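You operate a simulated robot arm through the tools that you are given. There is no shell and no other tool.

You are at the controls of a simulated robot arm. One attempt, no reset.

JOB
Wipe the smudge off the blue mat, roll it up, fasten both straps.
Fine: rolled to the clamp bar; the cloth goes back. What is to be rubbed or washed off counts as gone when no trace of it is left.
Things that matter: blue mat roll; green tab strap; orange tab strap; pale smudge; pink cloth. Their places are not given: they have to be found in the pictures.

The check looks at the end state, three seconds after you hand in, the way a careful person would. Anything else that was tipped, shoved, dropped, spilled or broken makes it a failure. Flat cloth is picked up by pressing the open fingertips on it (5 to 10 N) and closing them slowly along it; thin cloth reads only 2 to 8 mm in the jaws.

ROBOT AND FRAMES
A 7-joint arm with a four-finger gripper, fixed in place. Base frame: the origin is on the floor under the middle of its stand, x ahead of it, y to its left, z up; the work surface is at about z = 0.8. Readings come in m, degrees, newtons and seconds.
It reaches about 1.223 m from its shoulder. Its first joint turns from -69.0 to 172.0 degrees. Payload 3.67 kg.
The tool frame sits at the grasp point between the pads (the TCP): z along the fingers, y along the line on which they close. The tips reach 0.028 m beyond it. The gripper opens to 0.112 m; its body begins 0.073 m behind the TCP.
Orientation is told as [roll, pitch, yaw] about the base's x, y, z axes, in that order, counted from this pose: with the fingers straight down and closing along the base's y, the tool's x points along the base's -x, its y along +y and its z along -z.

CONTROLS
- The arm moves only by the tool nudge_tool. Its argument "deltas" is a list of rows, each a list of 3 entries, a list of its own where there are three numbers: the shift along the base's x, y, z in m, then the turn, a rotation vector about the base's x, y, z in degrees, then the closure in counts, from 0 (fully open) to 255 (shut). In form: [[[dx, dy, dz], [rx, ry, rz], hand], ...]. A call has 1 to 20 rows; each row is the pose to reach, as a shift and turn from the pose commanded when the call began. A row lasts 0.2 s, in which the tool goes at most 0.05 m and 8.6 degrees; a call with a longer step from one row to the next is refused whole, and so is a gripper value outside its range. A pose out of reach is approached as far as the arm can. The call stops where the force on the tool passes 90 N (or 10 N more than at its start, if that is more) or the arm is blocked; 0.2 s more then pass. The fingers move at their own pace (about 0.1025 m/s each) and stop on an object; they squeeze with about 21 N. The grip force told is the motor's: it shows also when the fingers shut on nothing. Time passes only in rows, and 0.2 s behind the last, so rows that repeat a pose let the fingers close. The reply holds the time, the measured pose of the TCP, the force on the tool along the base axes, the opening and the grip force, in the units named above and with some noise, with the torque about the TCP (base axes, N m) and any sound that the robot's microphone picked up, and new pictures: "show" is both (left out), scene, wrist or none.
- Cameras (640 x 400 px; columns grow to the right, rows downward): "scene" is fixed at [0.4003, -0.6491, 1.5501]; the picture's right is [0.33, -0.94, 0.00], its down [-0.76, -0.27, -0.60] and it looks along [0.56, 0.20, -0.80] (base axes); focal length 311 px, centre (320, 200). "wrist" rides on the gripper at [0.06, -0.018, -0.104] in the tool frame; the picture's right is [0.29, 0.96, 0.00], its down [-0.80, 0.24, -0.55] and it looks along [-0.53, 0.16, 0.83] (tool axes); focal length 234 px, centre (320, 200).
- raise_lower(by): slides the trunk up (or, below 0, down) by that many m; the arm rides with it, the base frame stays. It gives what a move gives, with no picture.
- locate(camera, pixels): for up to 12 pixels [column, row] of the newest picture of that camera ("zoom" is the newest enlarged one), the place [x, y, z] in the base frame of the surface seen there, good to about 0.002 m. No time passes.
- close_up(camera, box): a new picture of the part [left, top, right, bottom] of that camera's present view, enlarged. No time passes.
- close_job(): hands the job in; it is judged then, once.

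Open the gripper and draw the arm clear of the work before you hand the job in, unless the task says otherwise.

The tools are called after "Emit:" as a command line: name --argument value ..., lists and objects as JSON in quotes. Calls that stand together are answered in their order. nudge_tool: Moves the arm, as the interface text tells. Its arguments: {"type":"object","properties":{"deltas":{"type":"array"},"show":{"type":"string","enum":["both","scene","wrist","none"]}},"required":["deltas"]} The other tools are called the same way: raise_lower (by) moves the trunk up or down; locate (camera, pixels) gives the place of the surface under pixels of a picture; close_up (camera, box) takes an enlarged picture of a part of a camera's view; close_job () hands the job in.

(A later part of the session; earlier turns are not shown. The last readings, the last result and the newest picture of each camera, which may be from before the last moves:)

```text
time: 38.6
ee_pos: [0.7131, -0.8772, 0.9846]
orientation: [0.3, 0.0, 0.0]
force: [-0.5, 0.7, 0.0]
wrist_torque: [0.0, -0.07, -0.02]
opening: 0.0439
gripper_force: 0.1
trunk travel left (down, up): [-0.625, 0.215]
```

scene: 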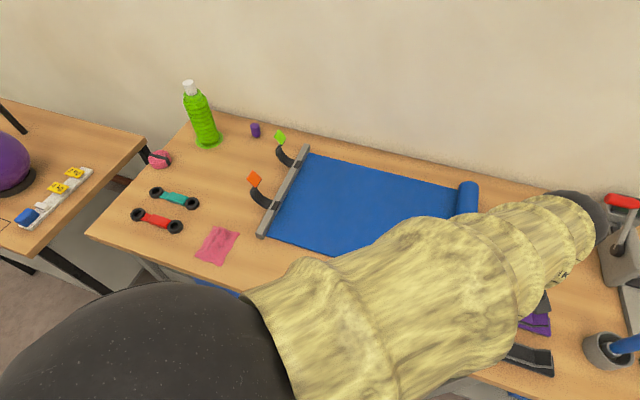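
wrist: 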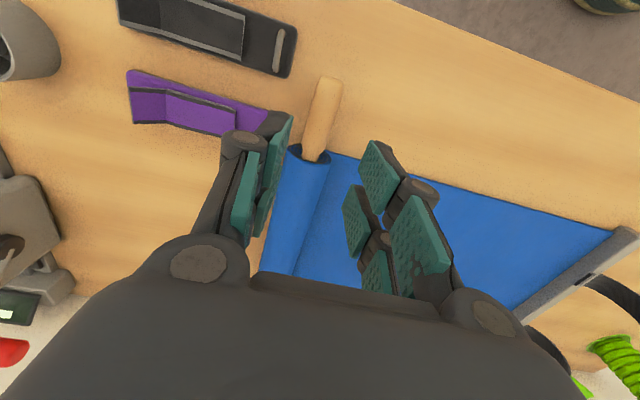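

The wrist view now shows the handle at (322,115) from above. I'll locate its edges and the purple and black pieces for an exact centring.

Emit:
close_up --camera "wrist" --box '[260, 60, 380, 180]'

Emit:
locate --camera "wrist" --pixels '[[329, 82], [315, 120], [322, 118], [308, 118], [334, 110], [326, 140], [270, 115], [293, 55], [290, 150], [315, 165], [340, 150], [282, 240]]'

```text
3.33 times, centred on (320, 120) of wrist
```

zoom: 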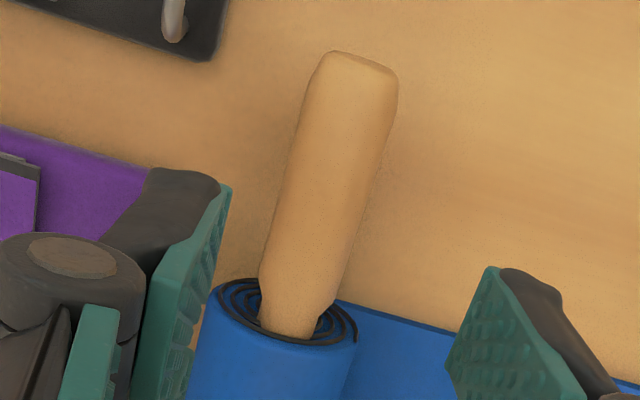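

```text
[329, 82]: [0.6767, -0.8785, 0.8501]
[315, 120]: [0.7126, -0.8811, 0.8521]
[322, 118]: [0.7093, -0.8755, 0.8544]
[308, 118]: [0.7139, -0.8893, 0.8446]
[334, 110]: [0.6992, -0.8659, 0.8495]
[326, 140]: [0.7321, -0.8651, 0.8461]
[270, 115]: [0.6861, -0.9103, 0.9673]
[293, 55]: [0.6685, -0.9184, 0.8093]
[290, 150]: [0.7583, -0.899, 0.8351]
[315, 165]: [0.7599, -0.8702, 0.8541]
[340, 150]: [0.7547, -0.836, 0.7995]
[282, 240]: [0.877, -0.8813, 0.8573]
```

The handle axis is at y≈-0.875, z≈0.837, with radius ≈0.017. I'll lower to z≈0.90 with x≈0.709 and re-measure.

Emit:
nudge_tool --deltas '[[[-0.002, 0.001, -0.03], [0, 0, 0], 155], [[-0.002, 0.001, -0.06], [0, 0, 0], 155], [[-0.002, 0.001, -0.085], [0, 0, 0], 155], [[-0.002, 0.001, -0.085], [0, 0, 0], 155], [[-0.002, 0.001, -0.085], [0, 0, 0], 155]]' --show "wrist"

Emit:
close_up --camera "wrist" --box '[200, 40, 440, 240]'

```text
time: 39.8
ee_pos: [0.7078, -0.8718, 0.9022]
orientation: [0.0, 0.0, 0.0]
force: [-0.2, -0.1, 0.8]
wrist_torque: [-0.01, 0.02, -0.03]
opening: 0.0439
gripper_force: 0.0
trunk travel left (down, up): [-0.625, 0.215]
```

wrist: 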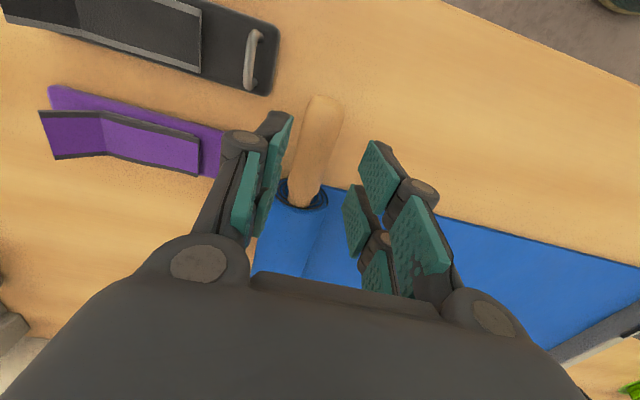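

```text
2.00 times, centred on (320, 140) of wrist
```

zoom: 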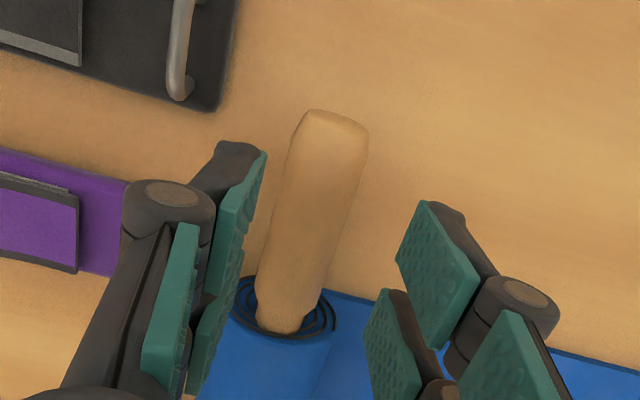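

Closer now. I'll locate the handle edges again from this view to refine y.

Emit:
locate --camera "zoom" --pixels '[[313, 190], [280, 195], [295, 195], [330, 190], [345, 190], [340, 125], [280, 300], [300, 130], [295, 250], [220, 290], [235, 60], [130, 190]]'

```text
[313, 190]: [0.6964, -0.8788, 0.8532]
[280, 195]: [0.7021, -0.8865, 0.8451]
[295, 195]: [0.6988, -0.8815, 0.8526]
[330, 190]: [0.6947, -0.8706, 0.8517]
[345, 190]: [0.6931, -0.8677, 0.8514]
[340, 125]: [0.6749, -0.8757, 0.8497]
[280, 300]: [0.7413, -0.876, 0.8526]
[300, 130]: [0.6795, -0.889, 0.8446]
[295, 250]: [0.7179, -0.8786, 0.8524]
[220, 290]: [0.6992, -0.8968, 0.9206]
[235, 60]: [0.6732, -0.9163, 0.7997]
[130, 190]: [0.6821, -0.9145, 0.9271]
```

The handle centre is y≈-0.876. I'll shift -4 mm in y and descend in steps to straddle the handle, z≈0.848.

Emit:
nudge_tool --deltas '[[[0, -0.004, -0.01], [0, 0, 0], 155], [[0, -0.004, -0.025], [0, 0, 0], 155], [[0, -0.004, -0.04], [0, 0, 0], 155], [[0, -0.004, -0.052], [0, 0, 0], 155], [[0, -0.004, -0.052], [0, 0, 0], 155]]' --show "wrist"

```text
time: 41.0
ee_pos: [0.7096, -0.8783, 0.8474]
orientation: [0.3, 0.0, 0.0]
force: [0.3, 1.4, -0.3]
wrist_torque: [-0.03, -0.03, -0.04]
opening: 0.044
gripper_force: 0.1
trunk travel left (down, up): [-0.625, 0.215]
```

wrist: 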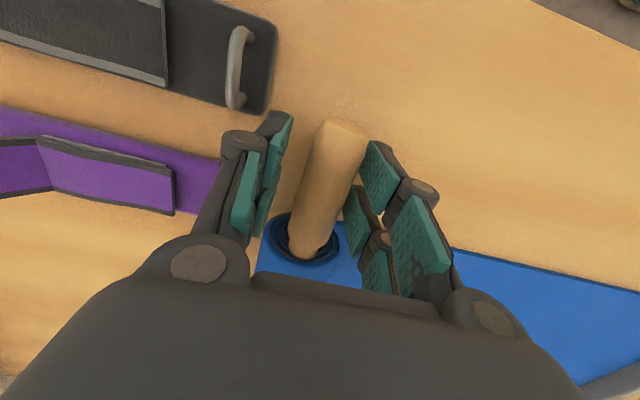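

The handle sits cleanly between the fingers. I'll push gently along +y and watch force and motion.

Emit:
nudge_tool --deltas '[[[0, 0.006, 0], [0, 0, 0], 155], [[0, 0.012, 0], [0, 0, 0], 155], [[0, 0.018, 0], [0, 0, 0], 155], [[0, 0.024, 0], [0, 0, 0], 155], [[0, 0.03, 0], [0, 0, 0], 155]]' --show "both"

```text
time: 42.2
ee_pos: [0.7073, -0.8484, 0.8497]
orientation: [0.1, -0.1, 0.0]
force: [1.3, -2.6, -0.2]
wrist_torque: [-0.06, -0.09, 0.01]
opening: 0.0455
gripper_force: 1.3
trunk travel left (down, up): [-0.625, 0.215]
```

scene: 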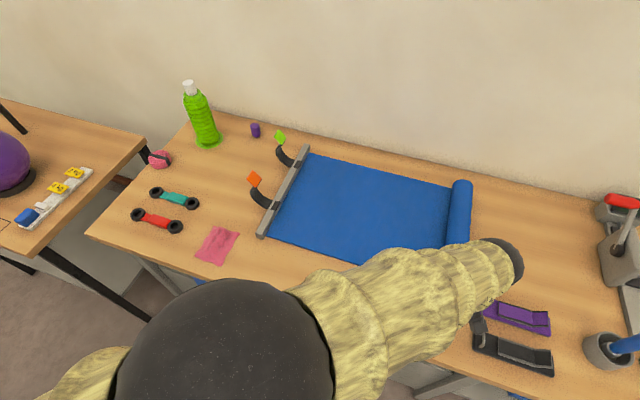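
wrist: 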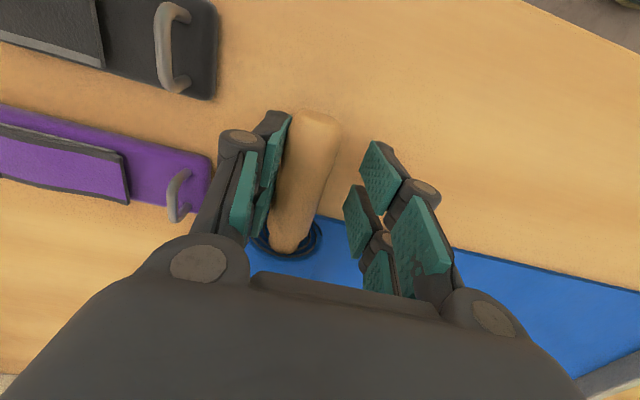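

The roll moved evenly with only 2.6 N. I'll continue pushing +y at about 6 cm/s with the z rising slightly.

Emit:
nudge_tool --deltas '[[[0, 0.012, 0], [0, 0, 0], 155], [[0, 0.024, 0], [0, 0, 0], 155], [[0, 0.036, 0], [0, 0, 0], 155], [[0, 0.048, 0], [0, 0, 0], 155], [[0, 0.06, 0], [0, 0, 0], 155], [[0, 0.072, 0.001], [0, 0, 0], 155], [[0, 0.084, 0.001], [0, 0, 0], 155], [[0, 0.096, 0.001], [0, 0, 0], 155], [[0, 0.108, 0.001], [0, 0, 0], 155], [[0, 0.12, 0.001], [0, 0, 0], 155]]' --show "both"

```text
time: 44.4
ee_pos: [0.7091, -0.7278, 0.8495]
orientation: [0.0, -0.1, 0.0]
force: [0.3, -2.2, -0.6]
wrist_torque: [-0.04, 0.04, 0.04]
opening: 0.0455
gripper_force: 1.2
trunk travel left (down, up): [-0.625, 0.215]
```

scene: 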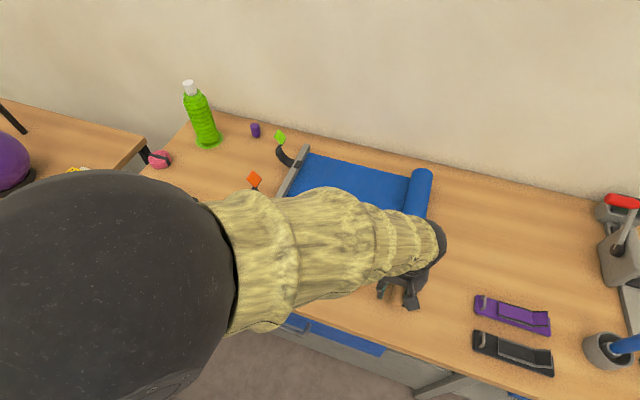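
wrist: 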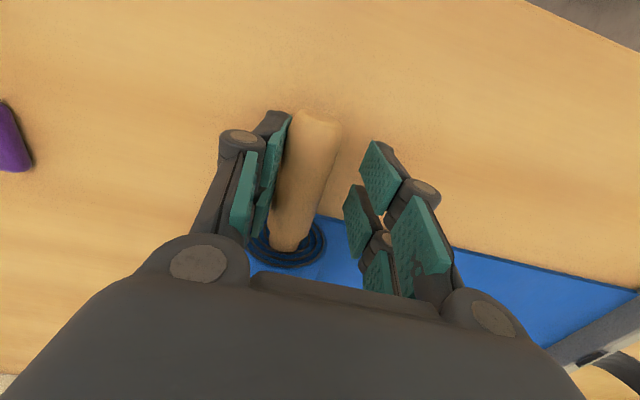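

It's rolling well and staying parallel. I'll continue +y by another 0.15 m.

Emit:
nudge_tool --deltas '[[[0, 0.015, 0.0], [0, 0, 0], 155], [[0, 0.03, 0.001], [0, 0, 0], 155], [[0, 0.045, 0.001], [0, 0, 0], 155], [[0, 0.06, 0.001], [0, 0, 0], 155], [[0, 0.075, 0.002], [0, 0, 0], 155], [[0, 0.09, 0.002], [0, 0, 0], 155], [[0, 0.105, 0.002], [0, 0, 0], 155], [[0, 0.12, 0.003], [0, 0, 0], 155], [[0, 0.135, 0.003], [0, 0, 0], 155], [[0, 0.15, 0.003], [0, 0, 0], 155]]' --show "both"

```text
time: 46.6
ee_pos: [0.7053, -0.5775, 0.8538]
orientation: [0.0, 0.0, 0.0]
force: [-1.6, -1.7, -0.1]
wrist_torque: [-0.02, 0.03, 0.01]
opening: 0.0453
gripper_force: 1.6
trunk travel left (down, up): [-0.625, 0.215]
```

scene: 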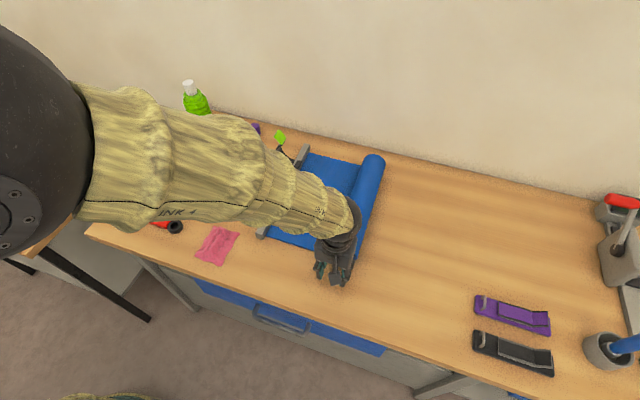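
wrist: 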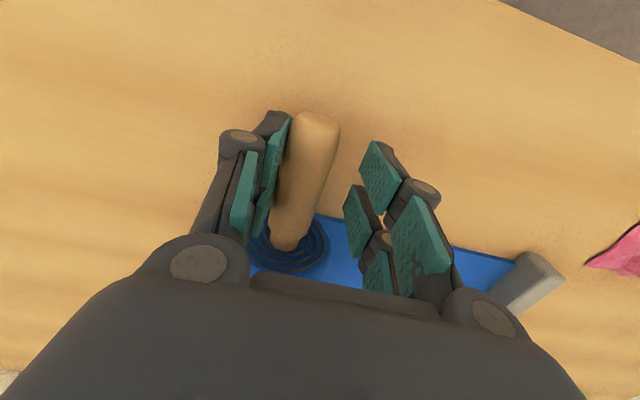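

Continuing. I'll shift x by -10 mm while pushing to keep the +y fingers well clear of the clamp bar end (x≈0.749).

Emit:
nudge_tool --deltas '[[[-0.002, 0.012, 0.0], [0, 0, 0], 155], [[-0.004, 0.024, 0.0], [0, 0, 0], 155], [[-0.006, 0.036, 0.001], [0, 0, 0], 155], [[-0.008, 0.048, 0.001], [0, 0, 0], 155], [[-0.01, 0.06, 0.001], [0, 0, 0], 155], [[-0.01, 0.072, 0.001], [0, 0, 0], 155], [[-0.01, 0.084, 0.002], [0, 0, 0], 155], [[-0.01, 0.096, 0.002], [0, 0, 0], 155], [[-0.01, 0.108, 0.002], [0, 0, 0], 155], [[-0.01, 0.12, 0.002], [0, 0, 0], 155]]' --show "both"

```text
time: 48.8
ee_pos: [0.6955, -0.4545, 0.8572]
orientation: [0.0, 0.1, 0.0]
force: [0.0, -1.8, -2.0]
wrist_torque: [-0.03, 0.07, -0.04]
opening: 0.0447
gripper_force: 1.5
trunk travel left (down, up): [-0.625, 0.215]
```

scene: 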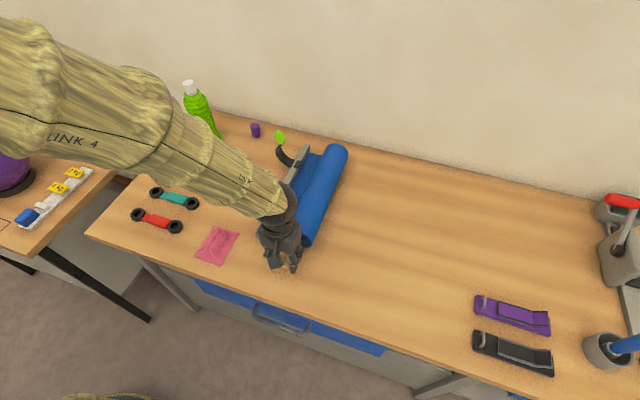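
wrist: 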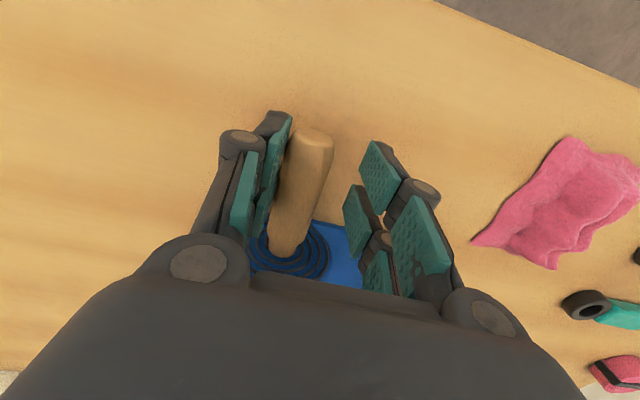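

About 5 cm remain to the bar. I'll push slowly with 5 mm steps and watch for a rise in force.

Emit:
nudge_tool --deltas '[[[0, 0.006, 0], [0, 0, 0], 155], [[0, 0.012, 0], [0, 0, 0], 155], [[0, 0.018, 0], [0, 0, 0], 155], [[0, 0.024, 0], [0, 0, 0], 155], [[0, 0.03, 0], [0, 0, 0], 155], [[0, 0.034, 0], [0, 0, 0], 155]]' --show "both"

```text
time: 50.2
ee_pos: [0.6971, -0.4215, 0.8569]
orientation: [0.1, 0.1, -0.1]
force: [1.7, -1.9, 0.4]
wrist_torque: [-0.05, -0.02, -0.02]
opening: 0.0453
gripper_force: 1.0
trunk travel left (down, up): [-0.625, 0.215]
```

scene: 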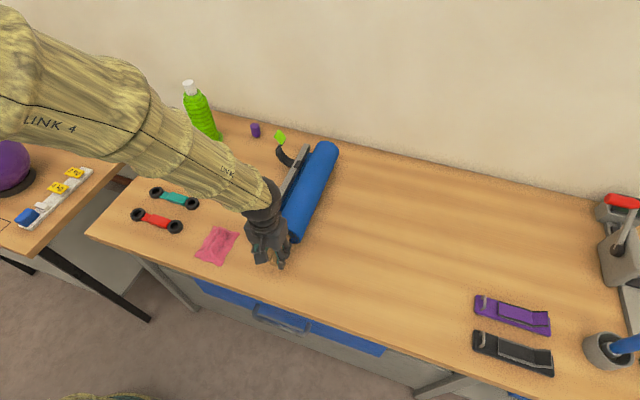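
wrist: 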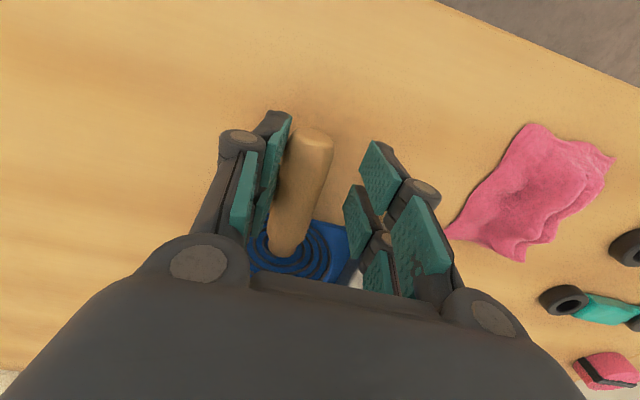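

Still light force. I'll check the gap between the roll and the bar in a close-up before the last push.

Emit:
close_up --camera "scene" --box '[260, 130, 350, 250]'

Emit:
locate --camera "zoom" --pixels '[[400, 60], [350, 130], [300, 190], [330, 100], [290, 150], [310, 130], [420, 120], [330, 60]]'

```text
3.33 times, centred on (305, 190) of scene
```

zoom: 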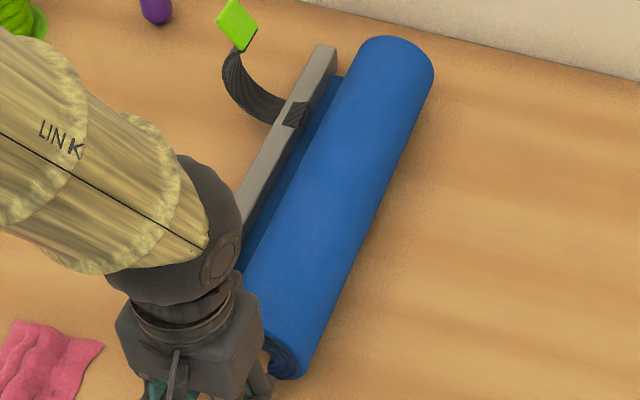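

```text
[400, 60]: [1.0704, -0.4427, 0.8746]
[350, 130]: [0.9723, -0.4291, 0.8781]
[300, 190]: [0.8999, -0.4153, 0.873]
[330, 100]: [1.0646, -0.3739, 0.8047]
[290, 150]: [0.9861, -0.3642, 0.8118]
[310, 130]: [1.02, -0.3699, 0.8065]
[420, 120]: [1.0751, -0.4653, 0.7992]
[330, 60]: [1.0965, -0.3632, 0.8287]
```

The roll radius is about 39 mm with its centre at y≈-0.428; the bar face is at y≈-0.366, so roughly 2 cm remain. I'll push in 4 mm steps.

Emit:
nudge_tool --deltas '[[[0, 0.004, 0], [0, 0, 0], 155], [[0, 0.008, 0], [0, 0, 0], 155], [[0, 0.012, 0], [0, 0, 0], 155], [[0, 0.016, 0], [0, 0, 0], 155], [[0, 0.016, 0], [0, 0, 0], 155]]' --show "none"

```text
time: 51.4
ee_pos: [0.6971, -0.4063, 0.8563]
orientation: [0.0, 0.0, -0.1]
force: [1.8, -2.4, 0.8]
wrist_torque: [-0.05, -0.04, -0.01]
opening: 0.0452
gripper_force: 1.1
trunk travel left (down, up): [-0.625, 0.215]
```

Force is still only 2.4 N. I'll push on in 3 mm steps.

Emit:
nudge_tool --deltas '[[[0, 0.003, 0], [0, 0, 0], 155], [[0, 0.006, 0], [0, 0, 0], 155], [[0, 0.008, 0], [0, 0, 0], 155], [[0, 0.008, 0], [0, 0, 0], 155]]' --show "both"

Emit:
close_up --camera "scene" --box '[260, 130, 350, 250]'

```text
time: 52.4
ee_pos: [0.6974, -0.4004, 0.8566]
orientation: [0.1, 0.1, 0.1]
force: [-3.3, -22.5, -10.2]
wrist_torque: [-0.11, -0.24, -0.09]
opening: 0.0546
gripper_force: 9.6
trunk travel left (down, up): [-0.625, 0.215]
```

scene: 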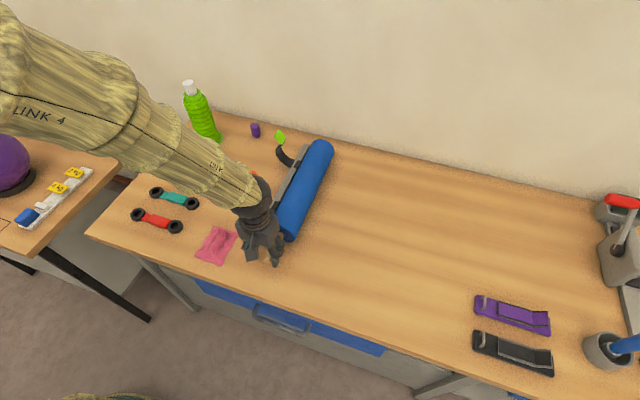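
wrist: 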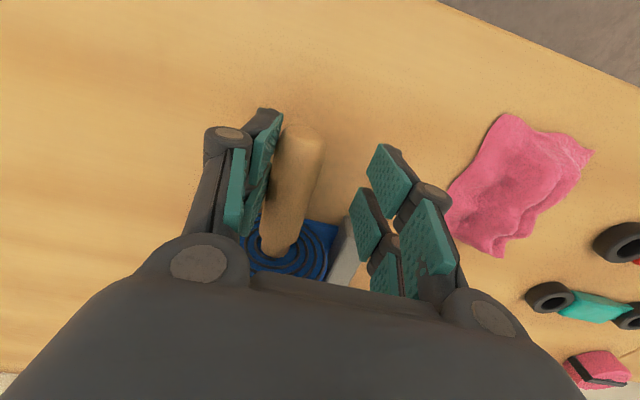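

```text
3.33 times, centred on (305, 190) of scene
```

zoom: 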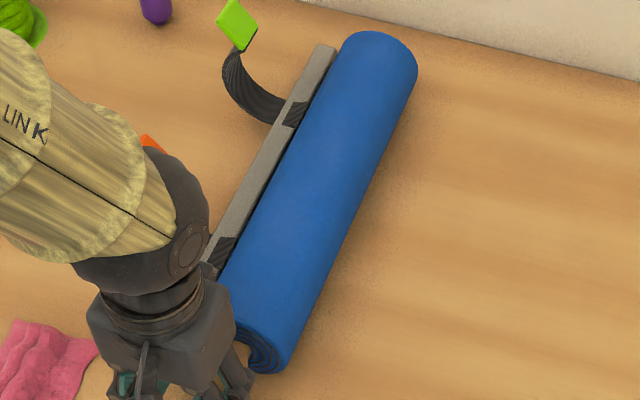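

The force rose to 22 N and the roll is against the bar. I'll back off a few mm in -y with the handle still caged and see whether it stays put.

Emit:
nudge_tool --deltas '[[[0, -0.004, 0], [0, 0, 0], 155], [[0, -0.008, 0], [0, 0, 0], 155], [[0, -0.011, 0], [0, 0, 0], 155], [[0, -0.011, 0], [0, 0, 0], 155], [[0, -0.011, 0], [0, 0, 0], 155]]' --show "both"

Emit:
close_up --camera "scene" --box '[260, 130, 350, 250]'

```text
time: 53.6
ee_pos: [0.6975, -0.4091, 0.8566]
orientation: [0.1, 0.1, 0.0]
force: [0.4, -0.5, -0.4]
wrist_torque: [-0.03, 0.03, 0.05]
opening: 0.0443
gripper_force: 0.0
trunk travel left (down, up): [-0.625, 0.215]
```

scene: 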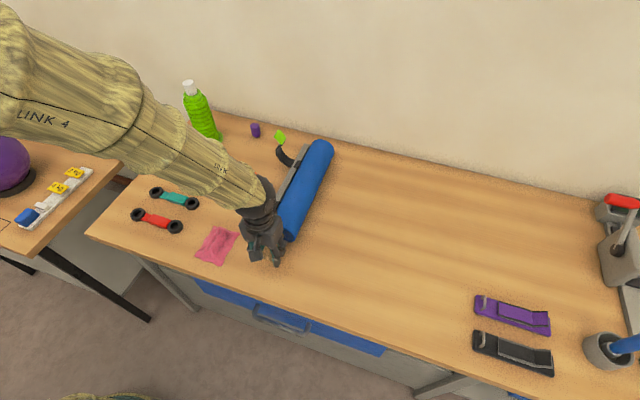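
wrist: 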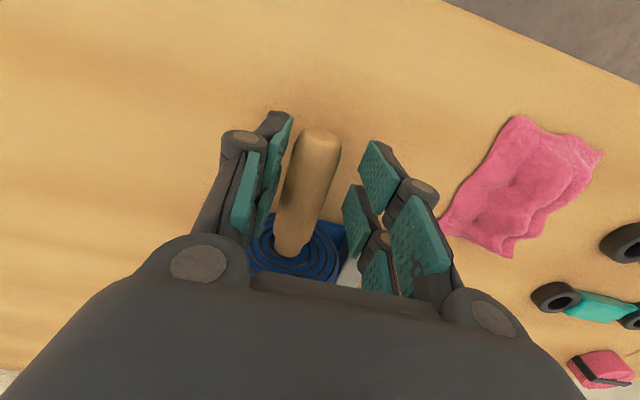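

```text
3.33 times, centred on (305, 190) of scene
```

zoom: 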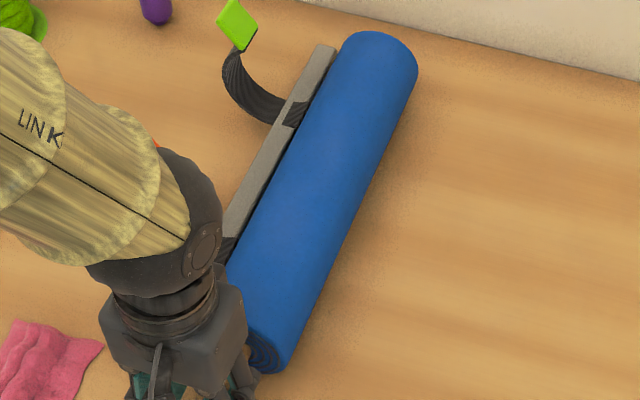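

The roll stays in place without pushing. I'll lift straight up off the handle and then retreat for an unobstructed view of the straps.

Emit:
nudge_tool --deltas '[[[0, 0, 0.02], [0, 0, 0], 155], [[0, 0, 0.05], [0, 0, 0], 155], [[0, 0, 0.09], [0, 0, 0], 155], [[0, 0, 0.13], [0, 0, 0], 155], [[0, 0, 0.17], [0, 0, 0], 155], [[-0.04, 0, 0.2], [0, 0, 0], 155], [[-0.08, 0.02, 0.22], [0, 0, 0], 155], [[-0.12, 0.04, 0.22], [0, 0, 0], 155], [[-0.12, 0.04, 0.22], [0, 0, 0], 155]]' --show "both"

Emit:
close_up --camera "scene" --box '[235, 120, 345, 260]'

```text
time: 55.6
ee_pos: [0.5783, -0.3704, 1.0789]
orientation: [0.0, 0.0, 0.0]
force: [0.5, 0.1, -0.3]
wrist_torque: [0.02, 0.0, -0.03]
opening: 0.0436
gripper_force: 0.0
trunk travel left (down, up): [-0.625, 0.215]
```

scene: 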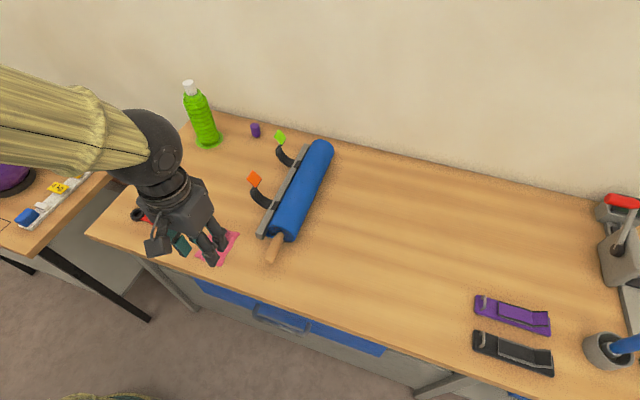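
wrist: 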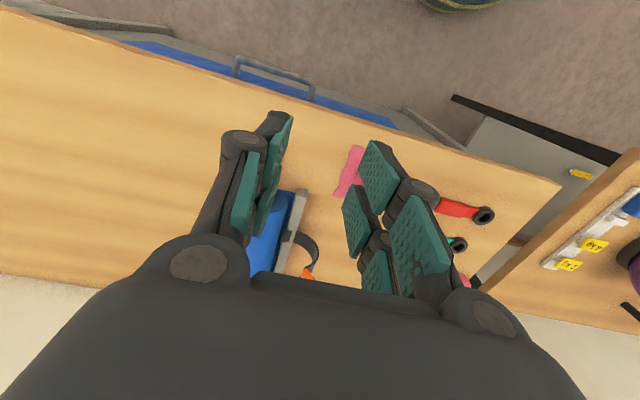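

```text
2.86 times, centred on (290, 190) of scene
```

zoom: 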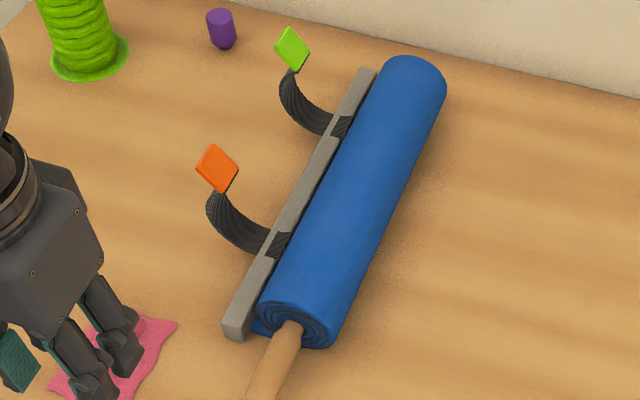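

The roll is snug against the bar. Now I'll measure both tabs and straps in detail.

Emit:
close_up --camera "scene" --box '[240, 165, 300, 215]'

Emit:
locate --camera "zoom" --pixels '[[150, 80], [120, 120], [165, 60], [200, 100], [165, 135], [195, 150], [160, 190], [170, 220], [220, 270], [300, 300], [345, 300], [350, 270]]'

```text
8.00 times, centred on (270, 190) of scene
```

zoom: 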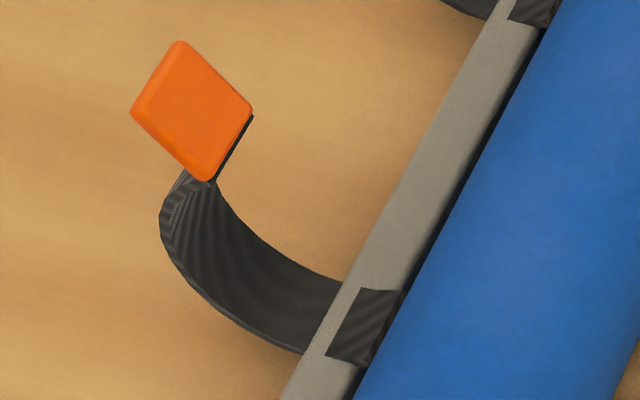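

```text
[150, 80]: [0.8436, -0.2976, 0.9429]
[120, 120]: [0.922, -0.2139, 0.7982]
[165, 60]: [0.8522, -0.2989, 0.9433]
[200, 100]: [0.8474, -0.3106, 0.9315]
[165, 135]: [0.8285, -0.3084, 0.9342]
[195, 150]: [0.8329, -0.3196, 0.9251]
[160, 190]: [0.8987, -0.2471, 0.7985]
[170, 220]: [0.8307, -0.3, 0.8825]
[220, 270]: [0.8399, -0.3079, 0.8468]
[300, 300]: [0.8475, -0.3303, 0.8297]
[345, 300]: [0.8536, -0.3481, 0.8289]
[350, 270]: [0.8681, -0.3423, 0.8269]
```

The tab plates lean about 40° (normal toward up/-y), and I plan to grip them by their x-edges with the jaws turned 90°. I'll first rotate the tool by -90° about z here at safe height.

Emit:
nudge_tool --deltas '[[[0, 0, 0], [0, 0, -8.5], 120], [[0, 0, 0], [0, 0, -17], 100], [[0, 0, 0], [0, 0, -25.5], 100], [[0, 0, 0], [0, 0, -34], 100], [[0, 0, 0], [0, 0, -42.5], 100], [[0, 0, 0], [0, 0, -51], 100], [[0, 0, 0], [0, 0, -59.5], 100], [[0, 0, 0], [0, 0, -68], 100], [[0, 0, 0], [0, 0, -76.5], 100], [[0, 0, 0], [0, 0, -85], 100], [[0, 0, 0], [0, 0, -90], 100], [[0, 0, 0], [0, 0, -90], 100]]' --show "both"

```text
time: 58.2
ee_pos: [0.5773, -0.3695, 1.0766]
orientation: [-0.1, 0.1, -90.1]
force: [0.0, -0.1, -0.1]
wrist_torque: [0.01, 0.06, 0.01]
opening: 0.0682
gripper_force: 0.1
trunk travel left (down, up): [-0.625, 0.215]
```

scene: 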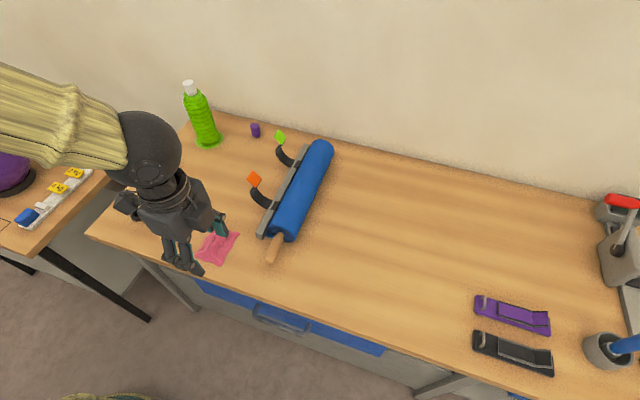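
wrist: 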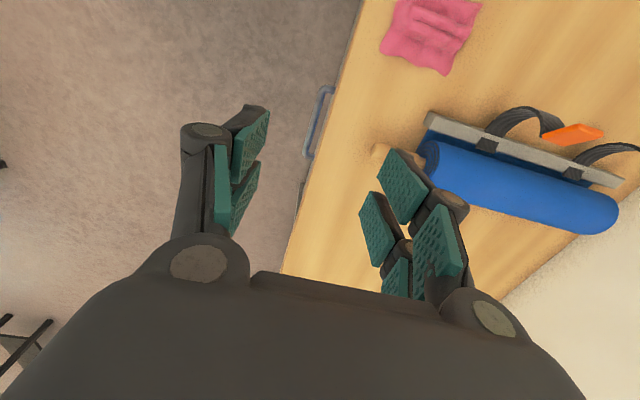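

Rotation succeeded and the wrist view now shows the straps from a new side. I'll look closer and locate tab points.

Emit:
close_up --camera "wrist" --box '[460, 80, 640, 200]'

Emit:
locate --camera "wrist" --pixels '[[548, 138], [575, 132], [598, 128], [560, 142], [600, 138], [545, 132], [500, 120], [530, 108], [487, 143], [560, 122]]'

```text
3.33 times, centred on (550, 140) of wrist
```

zoom: 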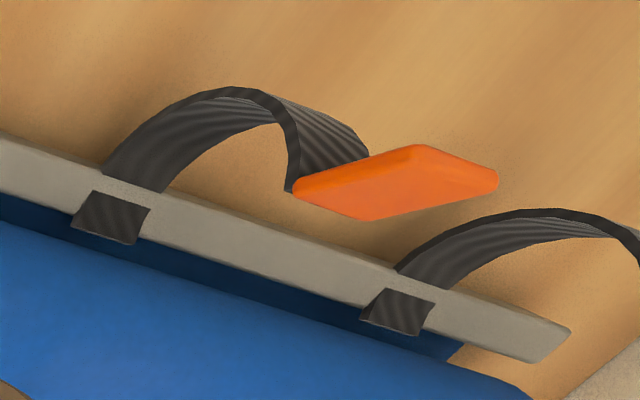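

```text
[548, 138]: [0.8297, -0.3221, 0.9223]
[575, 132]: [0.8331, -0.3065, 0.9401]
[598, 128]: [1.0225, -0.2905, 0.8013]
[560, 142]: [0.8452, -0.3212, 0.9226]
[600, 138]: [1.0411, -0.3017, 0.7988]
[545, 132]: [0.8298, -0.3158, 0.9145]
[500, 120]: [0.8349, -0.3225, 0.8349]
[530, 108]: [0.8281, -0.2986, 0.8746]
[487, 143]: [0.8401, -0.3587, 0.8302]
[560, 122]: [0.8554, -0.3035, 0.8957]
```

The tab is about 34×36 mm, tilted 39°, held at the strap's end. I'll move above it while tilting the tool +39° about x so the fingers face the tab squarely, stopping about 10 cm away.

Emit:
nudge_tool --deltas '[[[0.044, -0.001, 0], [6.5, 0, 0], 80], [[0.088, -0.002, 0], [13, 0, 0], 80], [[0.132, -0.003, -0.005], [19.5, 0, 0], 80], [[0.176, -0.004, -0.015], [26, 0, 0], 80], [[0.22, -0.005, -0.025], [32.5, 0, 0], 80], [[0.266, -0.005, -0.035], [39, 0, 0], 80], [[0.266, -0.005, -0.045], [39, 0, 0], 80], [[0.266, -0.005, -0.045], [39, 0, 0], 80]]' --show "both"

Emit:
close_up --camera "wrist" --box '[200, 60, 440, 260]'

```text
time: 60.0
ee_pos: [0.8446, -0.375, 1.0285]
orientation: [0.0, 39.1, -90.2]
force: [-0.2, -0.3, 0.2]
wrist_torque: [0.03, 0.01, 0.06]
opening: 0.0767
gripper_force: 0.0
trunk travel left (down, up): [-0.625, 0.215]
```

scene: 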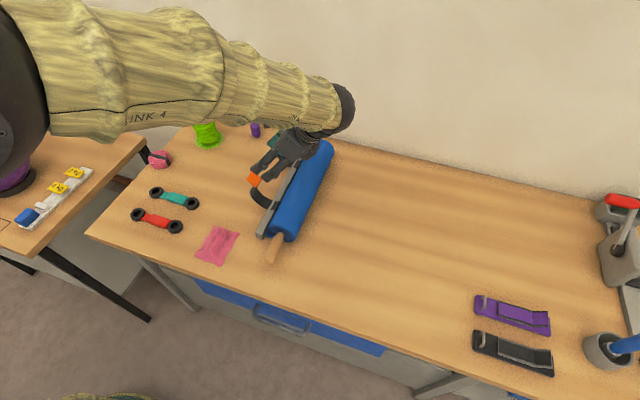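
wrist: 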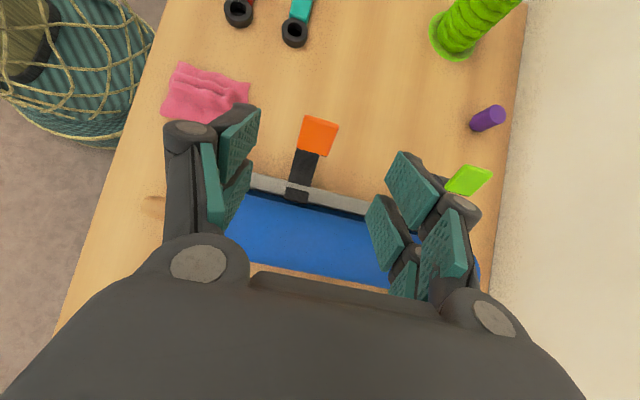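

```text
2.00 times, centred on (320, 160) of wrist
```

zoom: 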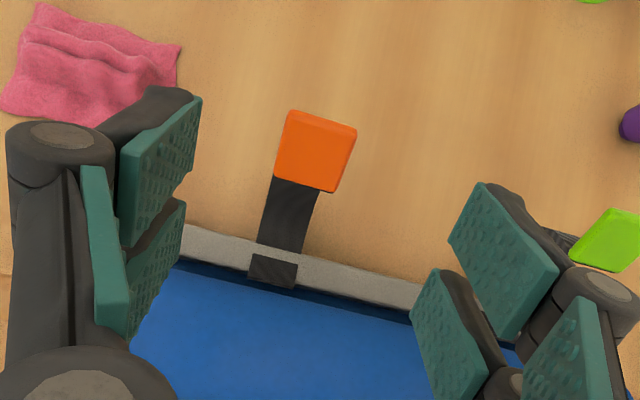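

The orange tab faces the gripper squarely. I'll locate its corners and centre in this view.

Emit:
locate --camera "zoom" --pixels '[[316, 150], [292, 118], [350, 130], [335, 185], [281, 172], [286, 145], [345, 155], [320, 125], [305, 172], [290, 200], [275, 265], [600, 245]]'

```text
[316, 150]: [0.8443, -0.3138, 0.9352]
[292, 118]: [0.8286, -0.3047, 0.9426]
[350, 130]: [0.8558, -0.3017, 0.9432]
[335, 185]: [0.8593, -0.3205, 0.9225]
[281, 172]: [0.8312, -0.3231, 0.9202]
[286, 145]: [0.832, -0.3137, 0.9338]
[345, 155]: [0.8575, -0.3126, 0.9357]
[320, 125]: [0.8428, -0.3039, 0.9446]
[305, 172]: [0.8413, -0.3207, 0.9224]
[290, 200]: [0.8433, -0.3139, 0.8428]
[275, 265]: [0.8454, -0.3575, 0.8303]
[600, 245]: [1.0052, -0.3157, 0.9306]
```

The tab centre is about (0.8445,-0.313,0.934) with tilt ≈45°. I'll tilt 6° more and move to a pre-grasp 5 cm back along the finger axis.

Emit:
nudge_tool --deltas '[[[0, 0.006, -0.023], [3, 0, 0], 100], [[0, 0.013, -0.0455], [6, 0, 0], 110], [[0, 0.013, -0.0455], [6, 0, 0], 115], [[0, 0.013, -0.0455], [6, 0, 0], 115]]' --show "wrist"

Emit:
close_up --camera "wrist" --box '[200, 60, 440, 260]'

Emit:
locate --camera "zoom" --pixels '[[316, 180], [300, 160], [340, 160], [330, 205], [290, 195]]'

```text
time: 61.0
ee_pos: [0.8456, -0.3634, 0.9846]
orientation: [-0.2, 45.0, -90.0]
force: [-0.1, -0.5, -0.3]
wrist_torque: [0.02, -0.01, 0.03]
opening: 0.0616
gripper_force: 0.1
trunk travel left (down, up): [-0.625, 0.215]
```

wrist: 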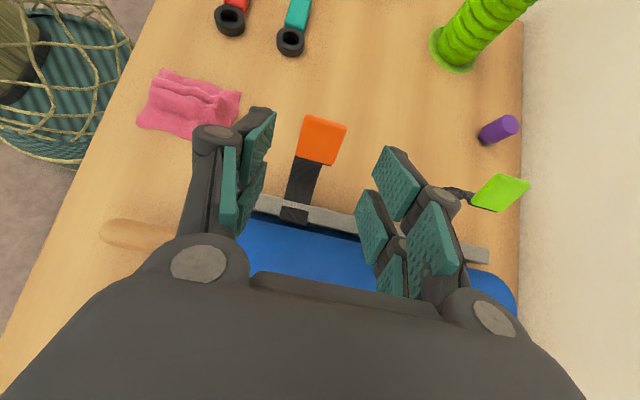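

```text
2.00 times, centred on (320, 160) of wrist
```

zoom: 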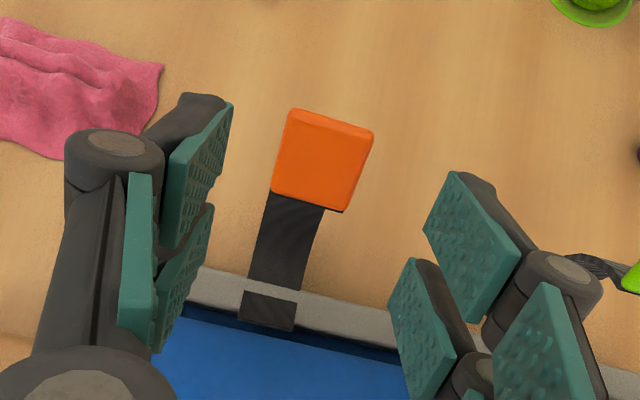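

```text
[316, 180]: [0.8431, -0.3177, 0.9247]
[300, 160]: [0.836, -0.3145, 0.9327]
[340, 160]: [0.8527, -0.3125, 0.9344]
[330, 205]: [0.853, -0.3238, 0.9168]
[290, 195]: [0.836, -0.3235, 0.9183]
```

Alignment is good, with the tab centred between the pads. I'll advance about 3.5 cm along the finger axis and check.

Emit:
nudge_tool --deltas '[[[0, 0.01, -0.01], [0, 0, 0], 115], [[0, 0.02, -0.02], [0, 0, 0], 115], [[0, 0.028, -0.028], [0, 0, 0], 115], [[0, 0.028, -0.028], [0, 0, 0], 115]]' --show "both"

Emit:
close_up --camera "wrist" --box '[200, 60, 440, 260]'

Emit:
close_up --camera "scene" --box '[230, 120, 330, 220]'

```text
time: 62.0
ee_pos: [0.8434, -0.3326, 0.957]
orientation: [0.0, 45.0, -90.1]
force: [1.3, -0.1, 0.6]
wrist_torque: [0.02, 0.01, 0.01]
opening: 0.0615
gripper_force: 0.1
trunk travel left (down, up): [-0.625, 0.215]
```

scene: 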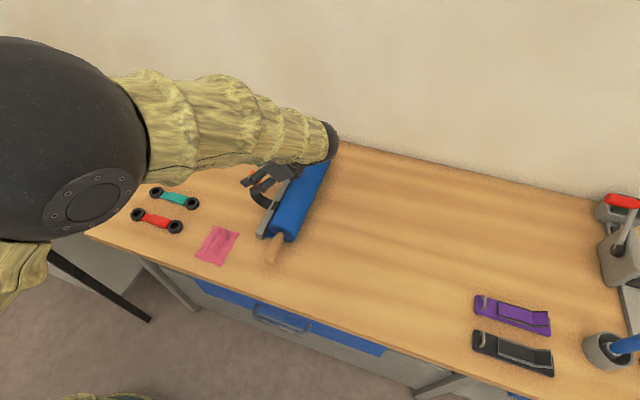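
wrist: 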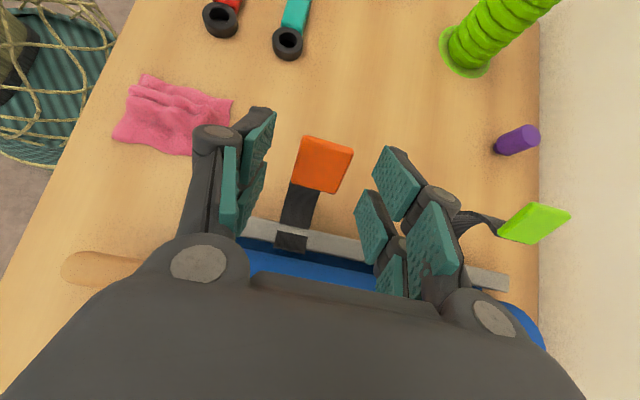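

```text
2.00 times, centred on (320, 160) of wrist
```

zoom: 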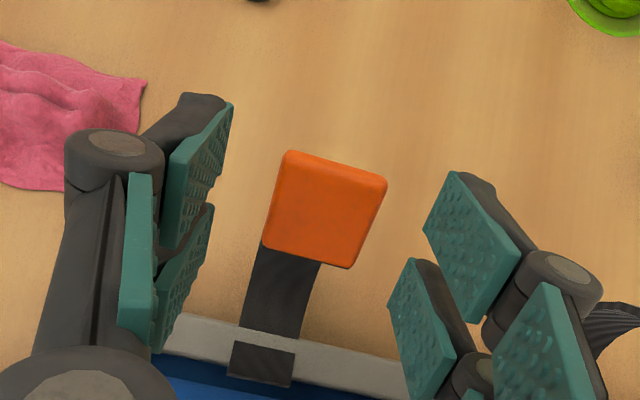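

```text
4.00 times, centred on (280, 170) of scene
```

zoom: 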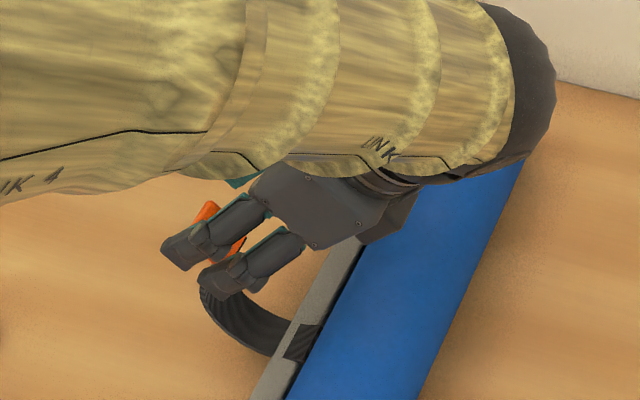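

The tab face is right at the tip plane. I'll check its exact location once more before the final centimetre.

Emit:
close_up --camera "wrist" --box '[240, 100, 400, 230]'

Emit:
locate --camera "zoom" --pixels '[[330, 200], [280, 140], [410, 165], [370, 270], [240, 240], [345, 150], [305, 260]]'

```text
3.08 times, centred on (320, 165) of wrist
```

zoom: 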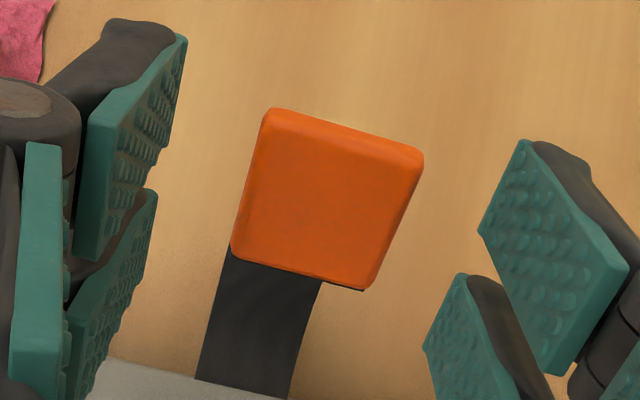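

```text
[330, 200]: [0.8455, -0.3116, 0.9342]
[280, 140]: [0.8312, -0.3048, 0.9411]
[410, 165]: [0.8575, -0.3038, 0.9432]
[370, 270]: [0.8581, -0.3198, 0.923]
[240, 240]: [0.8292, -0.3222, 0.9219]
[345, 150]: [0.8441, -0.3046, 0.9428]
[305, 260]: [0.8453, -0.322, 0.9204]
```

The tab tilt is nearer 50°. I'll add 5° and move in the last bit so the tips pass about 8 mm beyond the tab's face, then close slowly.

Emit:
nudge_tool --deltas '[[[0.0005, 0.002, -0.005], [2.5, 0, 0], 115], [[0.001, 0.005, -0.011], [5, 0, 0], 115], [[0.001, 0.005, -0.011], [5, 0, 0], 115]]' --show "none"

Emit:
close_up --camera "wrist" --box '[240, 100, 400, 230]'

```text
time: 62.8
ee_pos: [0.8445, -0.3282, 0.9475]
orientation: [0.0, 50.0, -90.0]
force: [-0.5, -0.4, 0.5]
wrist_torque: [-0.01, 0.0, -0.01]
opening: 0.0615
gripper_force: 0.1
trunk travel left (down, up): [-0.625, 0.215]
```

```text
3.08 times, centred on (320, 165) of wrist
```

zoom: 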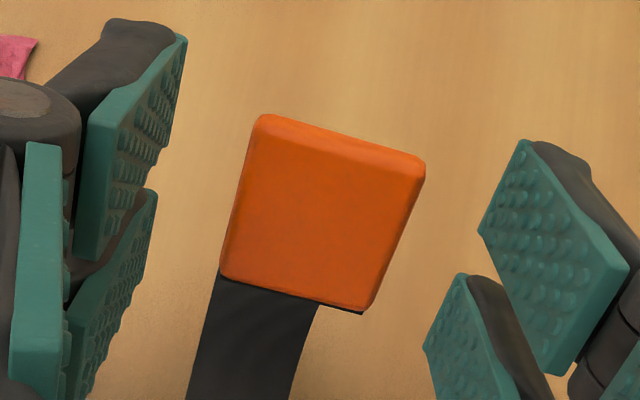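

The tab is squarely between the pads. Closing slowly now.

Emit:
nudge_tool --deltas '[[[0, 0, 0], [0, 0, 0], 135], [[0, 0, 0], [0, 0, 0], 150], [[0, 0, 0], [0, 0, 0], 165], [[0, 0, 0], [0, 0, 0], 180], [[0, 0, 0], [0, 0, 0], 195], [[0, 0, 0], [0, 0, 0], 220], [[0, 0, 0], [0, 0, 0], 255], [[0, 0, 0], [0, 0, 0], 255]]' --show "both"

Emit:
close_up --camera "wrist" --box '[240, 100, 400, 230]'

```text
time: 64.6
ee_pos: [0.8443, -0.3285, 0.9468]
orientation: [0.0, 50.0, -90.0]
force: [2.9, -1.0, 0.6]
wrist_torque: [-0.16, -0.06, -0.1]
opening: 0.034
gripper_force: 44.5
trunk travel left (down, up): [-0.625, 0.215]
```

scene: 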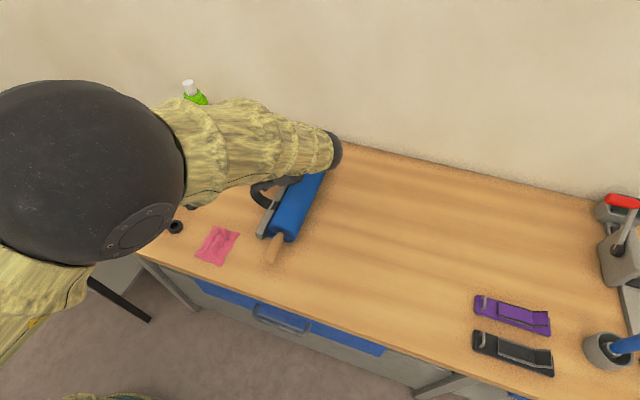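
wrist: 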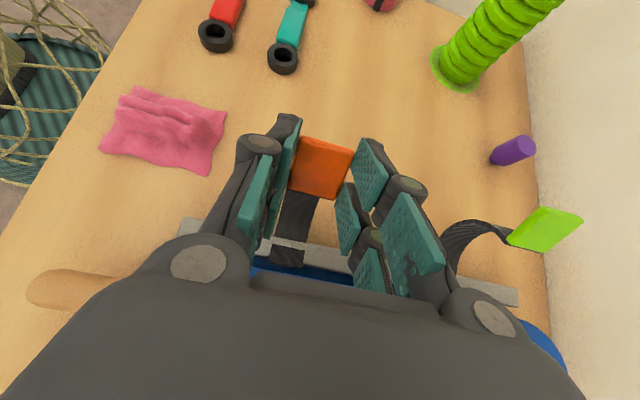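

```text
3.08 times, centred on (320, 165) of wrist
```

zoom: 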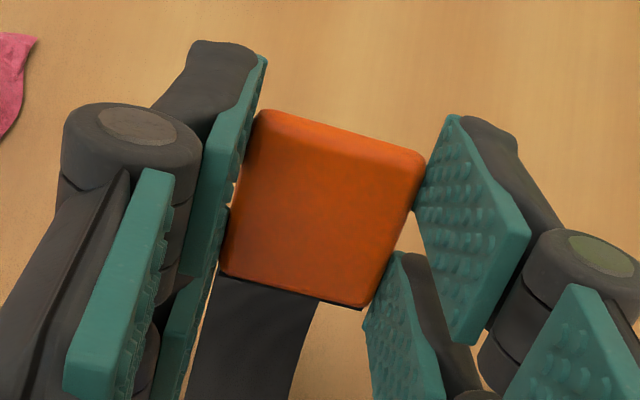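

The tab is gripped (opening 34 mm, firm grip). Before moving, I'll fit the roll's exact axis near x≈0.84 from surface points.

Emit:
close_up --camera "scene" --box '[250, 165, 340, 255]'

Emit:
locate --camera "scene" --pixels '[[282, 212], [286, 214], [290, 216], [294, 218], [298, 220], [300, 222], [286, 203], [292, 205], [298, 208], [304, 211], [309, 213], [275, 250]]'

```text
4.44 times, centred on (295, 210) of scene
```

zoom: 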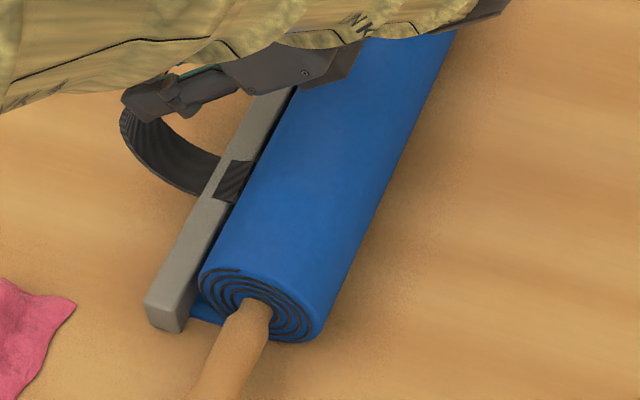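

```text
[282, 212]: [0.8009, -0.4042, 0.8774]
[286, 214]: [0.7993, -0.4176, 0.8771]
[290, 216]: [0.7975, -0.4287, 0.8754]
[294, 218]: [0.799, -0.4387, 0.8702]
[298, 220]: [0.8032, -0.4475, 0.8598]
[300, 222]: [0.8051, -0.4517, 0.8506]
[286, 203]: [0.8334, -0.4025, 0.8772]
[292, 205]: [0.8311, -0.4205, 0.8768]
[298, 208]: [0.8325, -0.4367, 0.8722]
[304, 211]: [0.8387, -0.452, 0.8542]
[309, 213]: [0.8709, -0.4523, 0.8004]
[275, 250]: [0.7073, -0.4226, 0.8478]
```

The roll axis is at y≈-0.4135, z≈0.838, with r≈0.040. I'll carry the tab up and over toward -y, keeping close to the roll, and stop above its top to check strap tension.

Emit:
nudge_tool --deltas '[[[0, -0.01, 0.003], [0, 0, 0], 255], [[0, -0.02, 0.004], [0, 0, 0], 255], [[0, -0.035, 0.003], [0, 0, 0], 255], [[0, -0.05, 0.001], [0, 0, 0], 255], [[0, -0.06, -0.003], [0, 0, 0], 255], [[0, -0.07, -0.007], [0, 0, 0], 255], [[0, -0.082, -0.011], [0, 0, 0], 255], [[0, -0.0925, -0.015], [0, 0, 0], 255]]' --show "both"

Emit:
close_up --camera "scene" --box '[250, 135, 350, 255]'

Emit:
close_up --camera "wrist" --box '[220, 80, 440, 270]'

```text
time: 66.4
ee_pos: [0.8453, -0.422, 0.9338]
orientation: [0.3, 50.0, -89.8]
force: [33.0, -2.1, 38.2]
wrist_torque: [1.83, -0.39, -0.99]
opening: 0.0336
gripper_force: 45.0
trunk travel left (down, up): [-0.625, 0.215]
```

scene: 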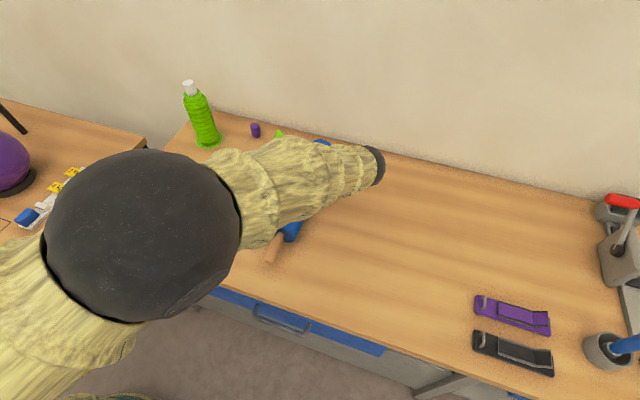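
wrist: 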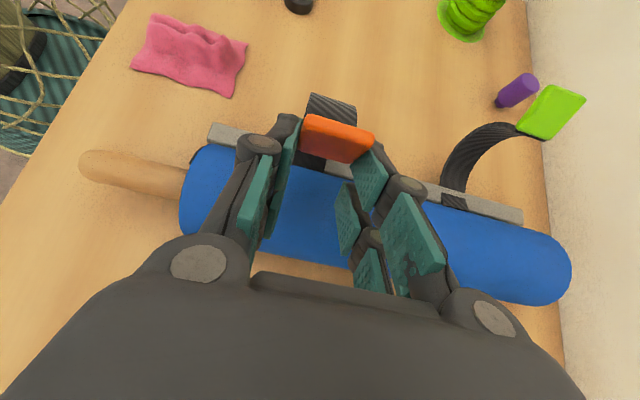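

```text
3.33 times, centred on (300, 195) of scene
```

zoom: 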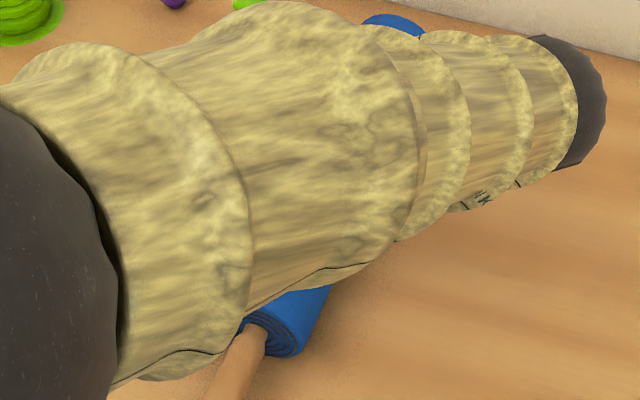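

```text
2.11 times, centred on (330, 175) of wrist
```

zoom: 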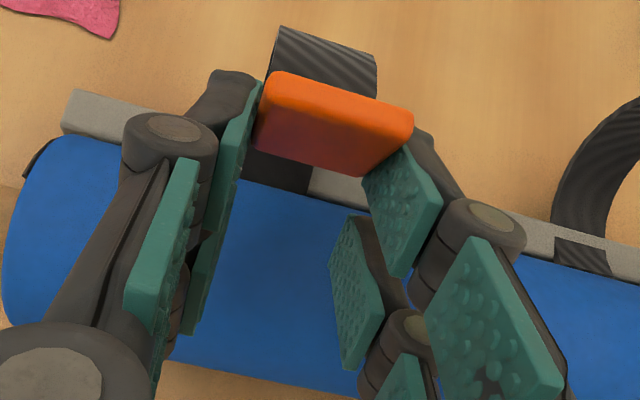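

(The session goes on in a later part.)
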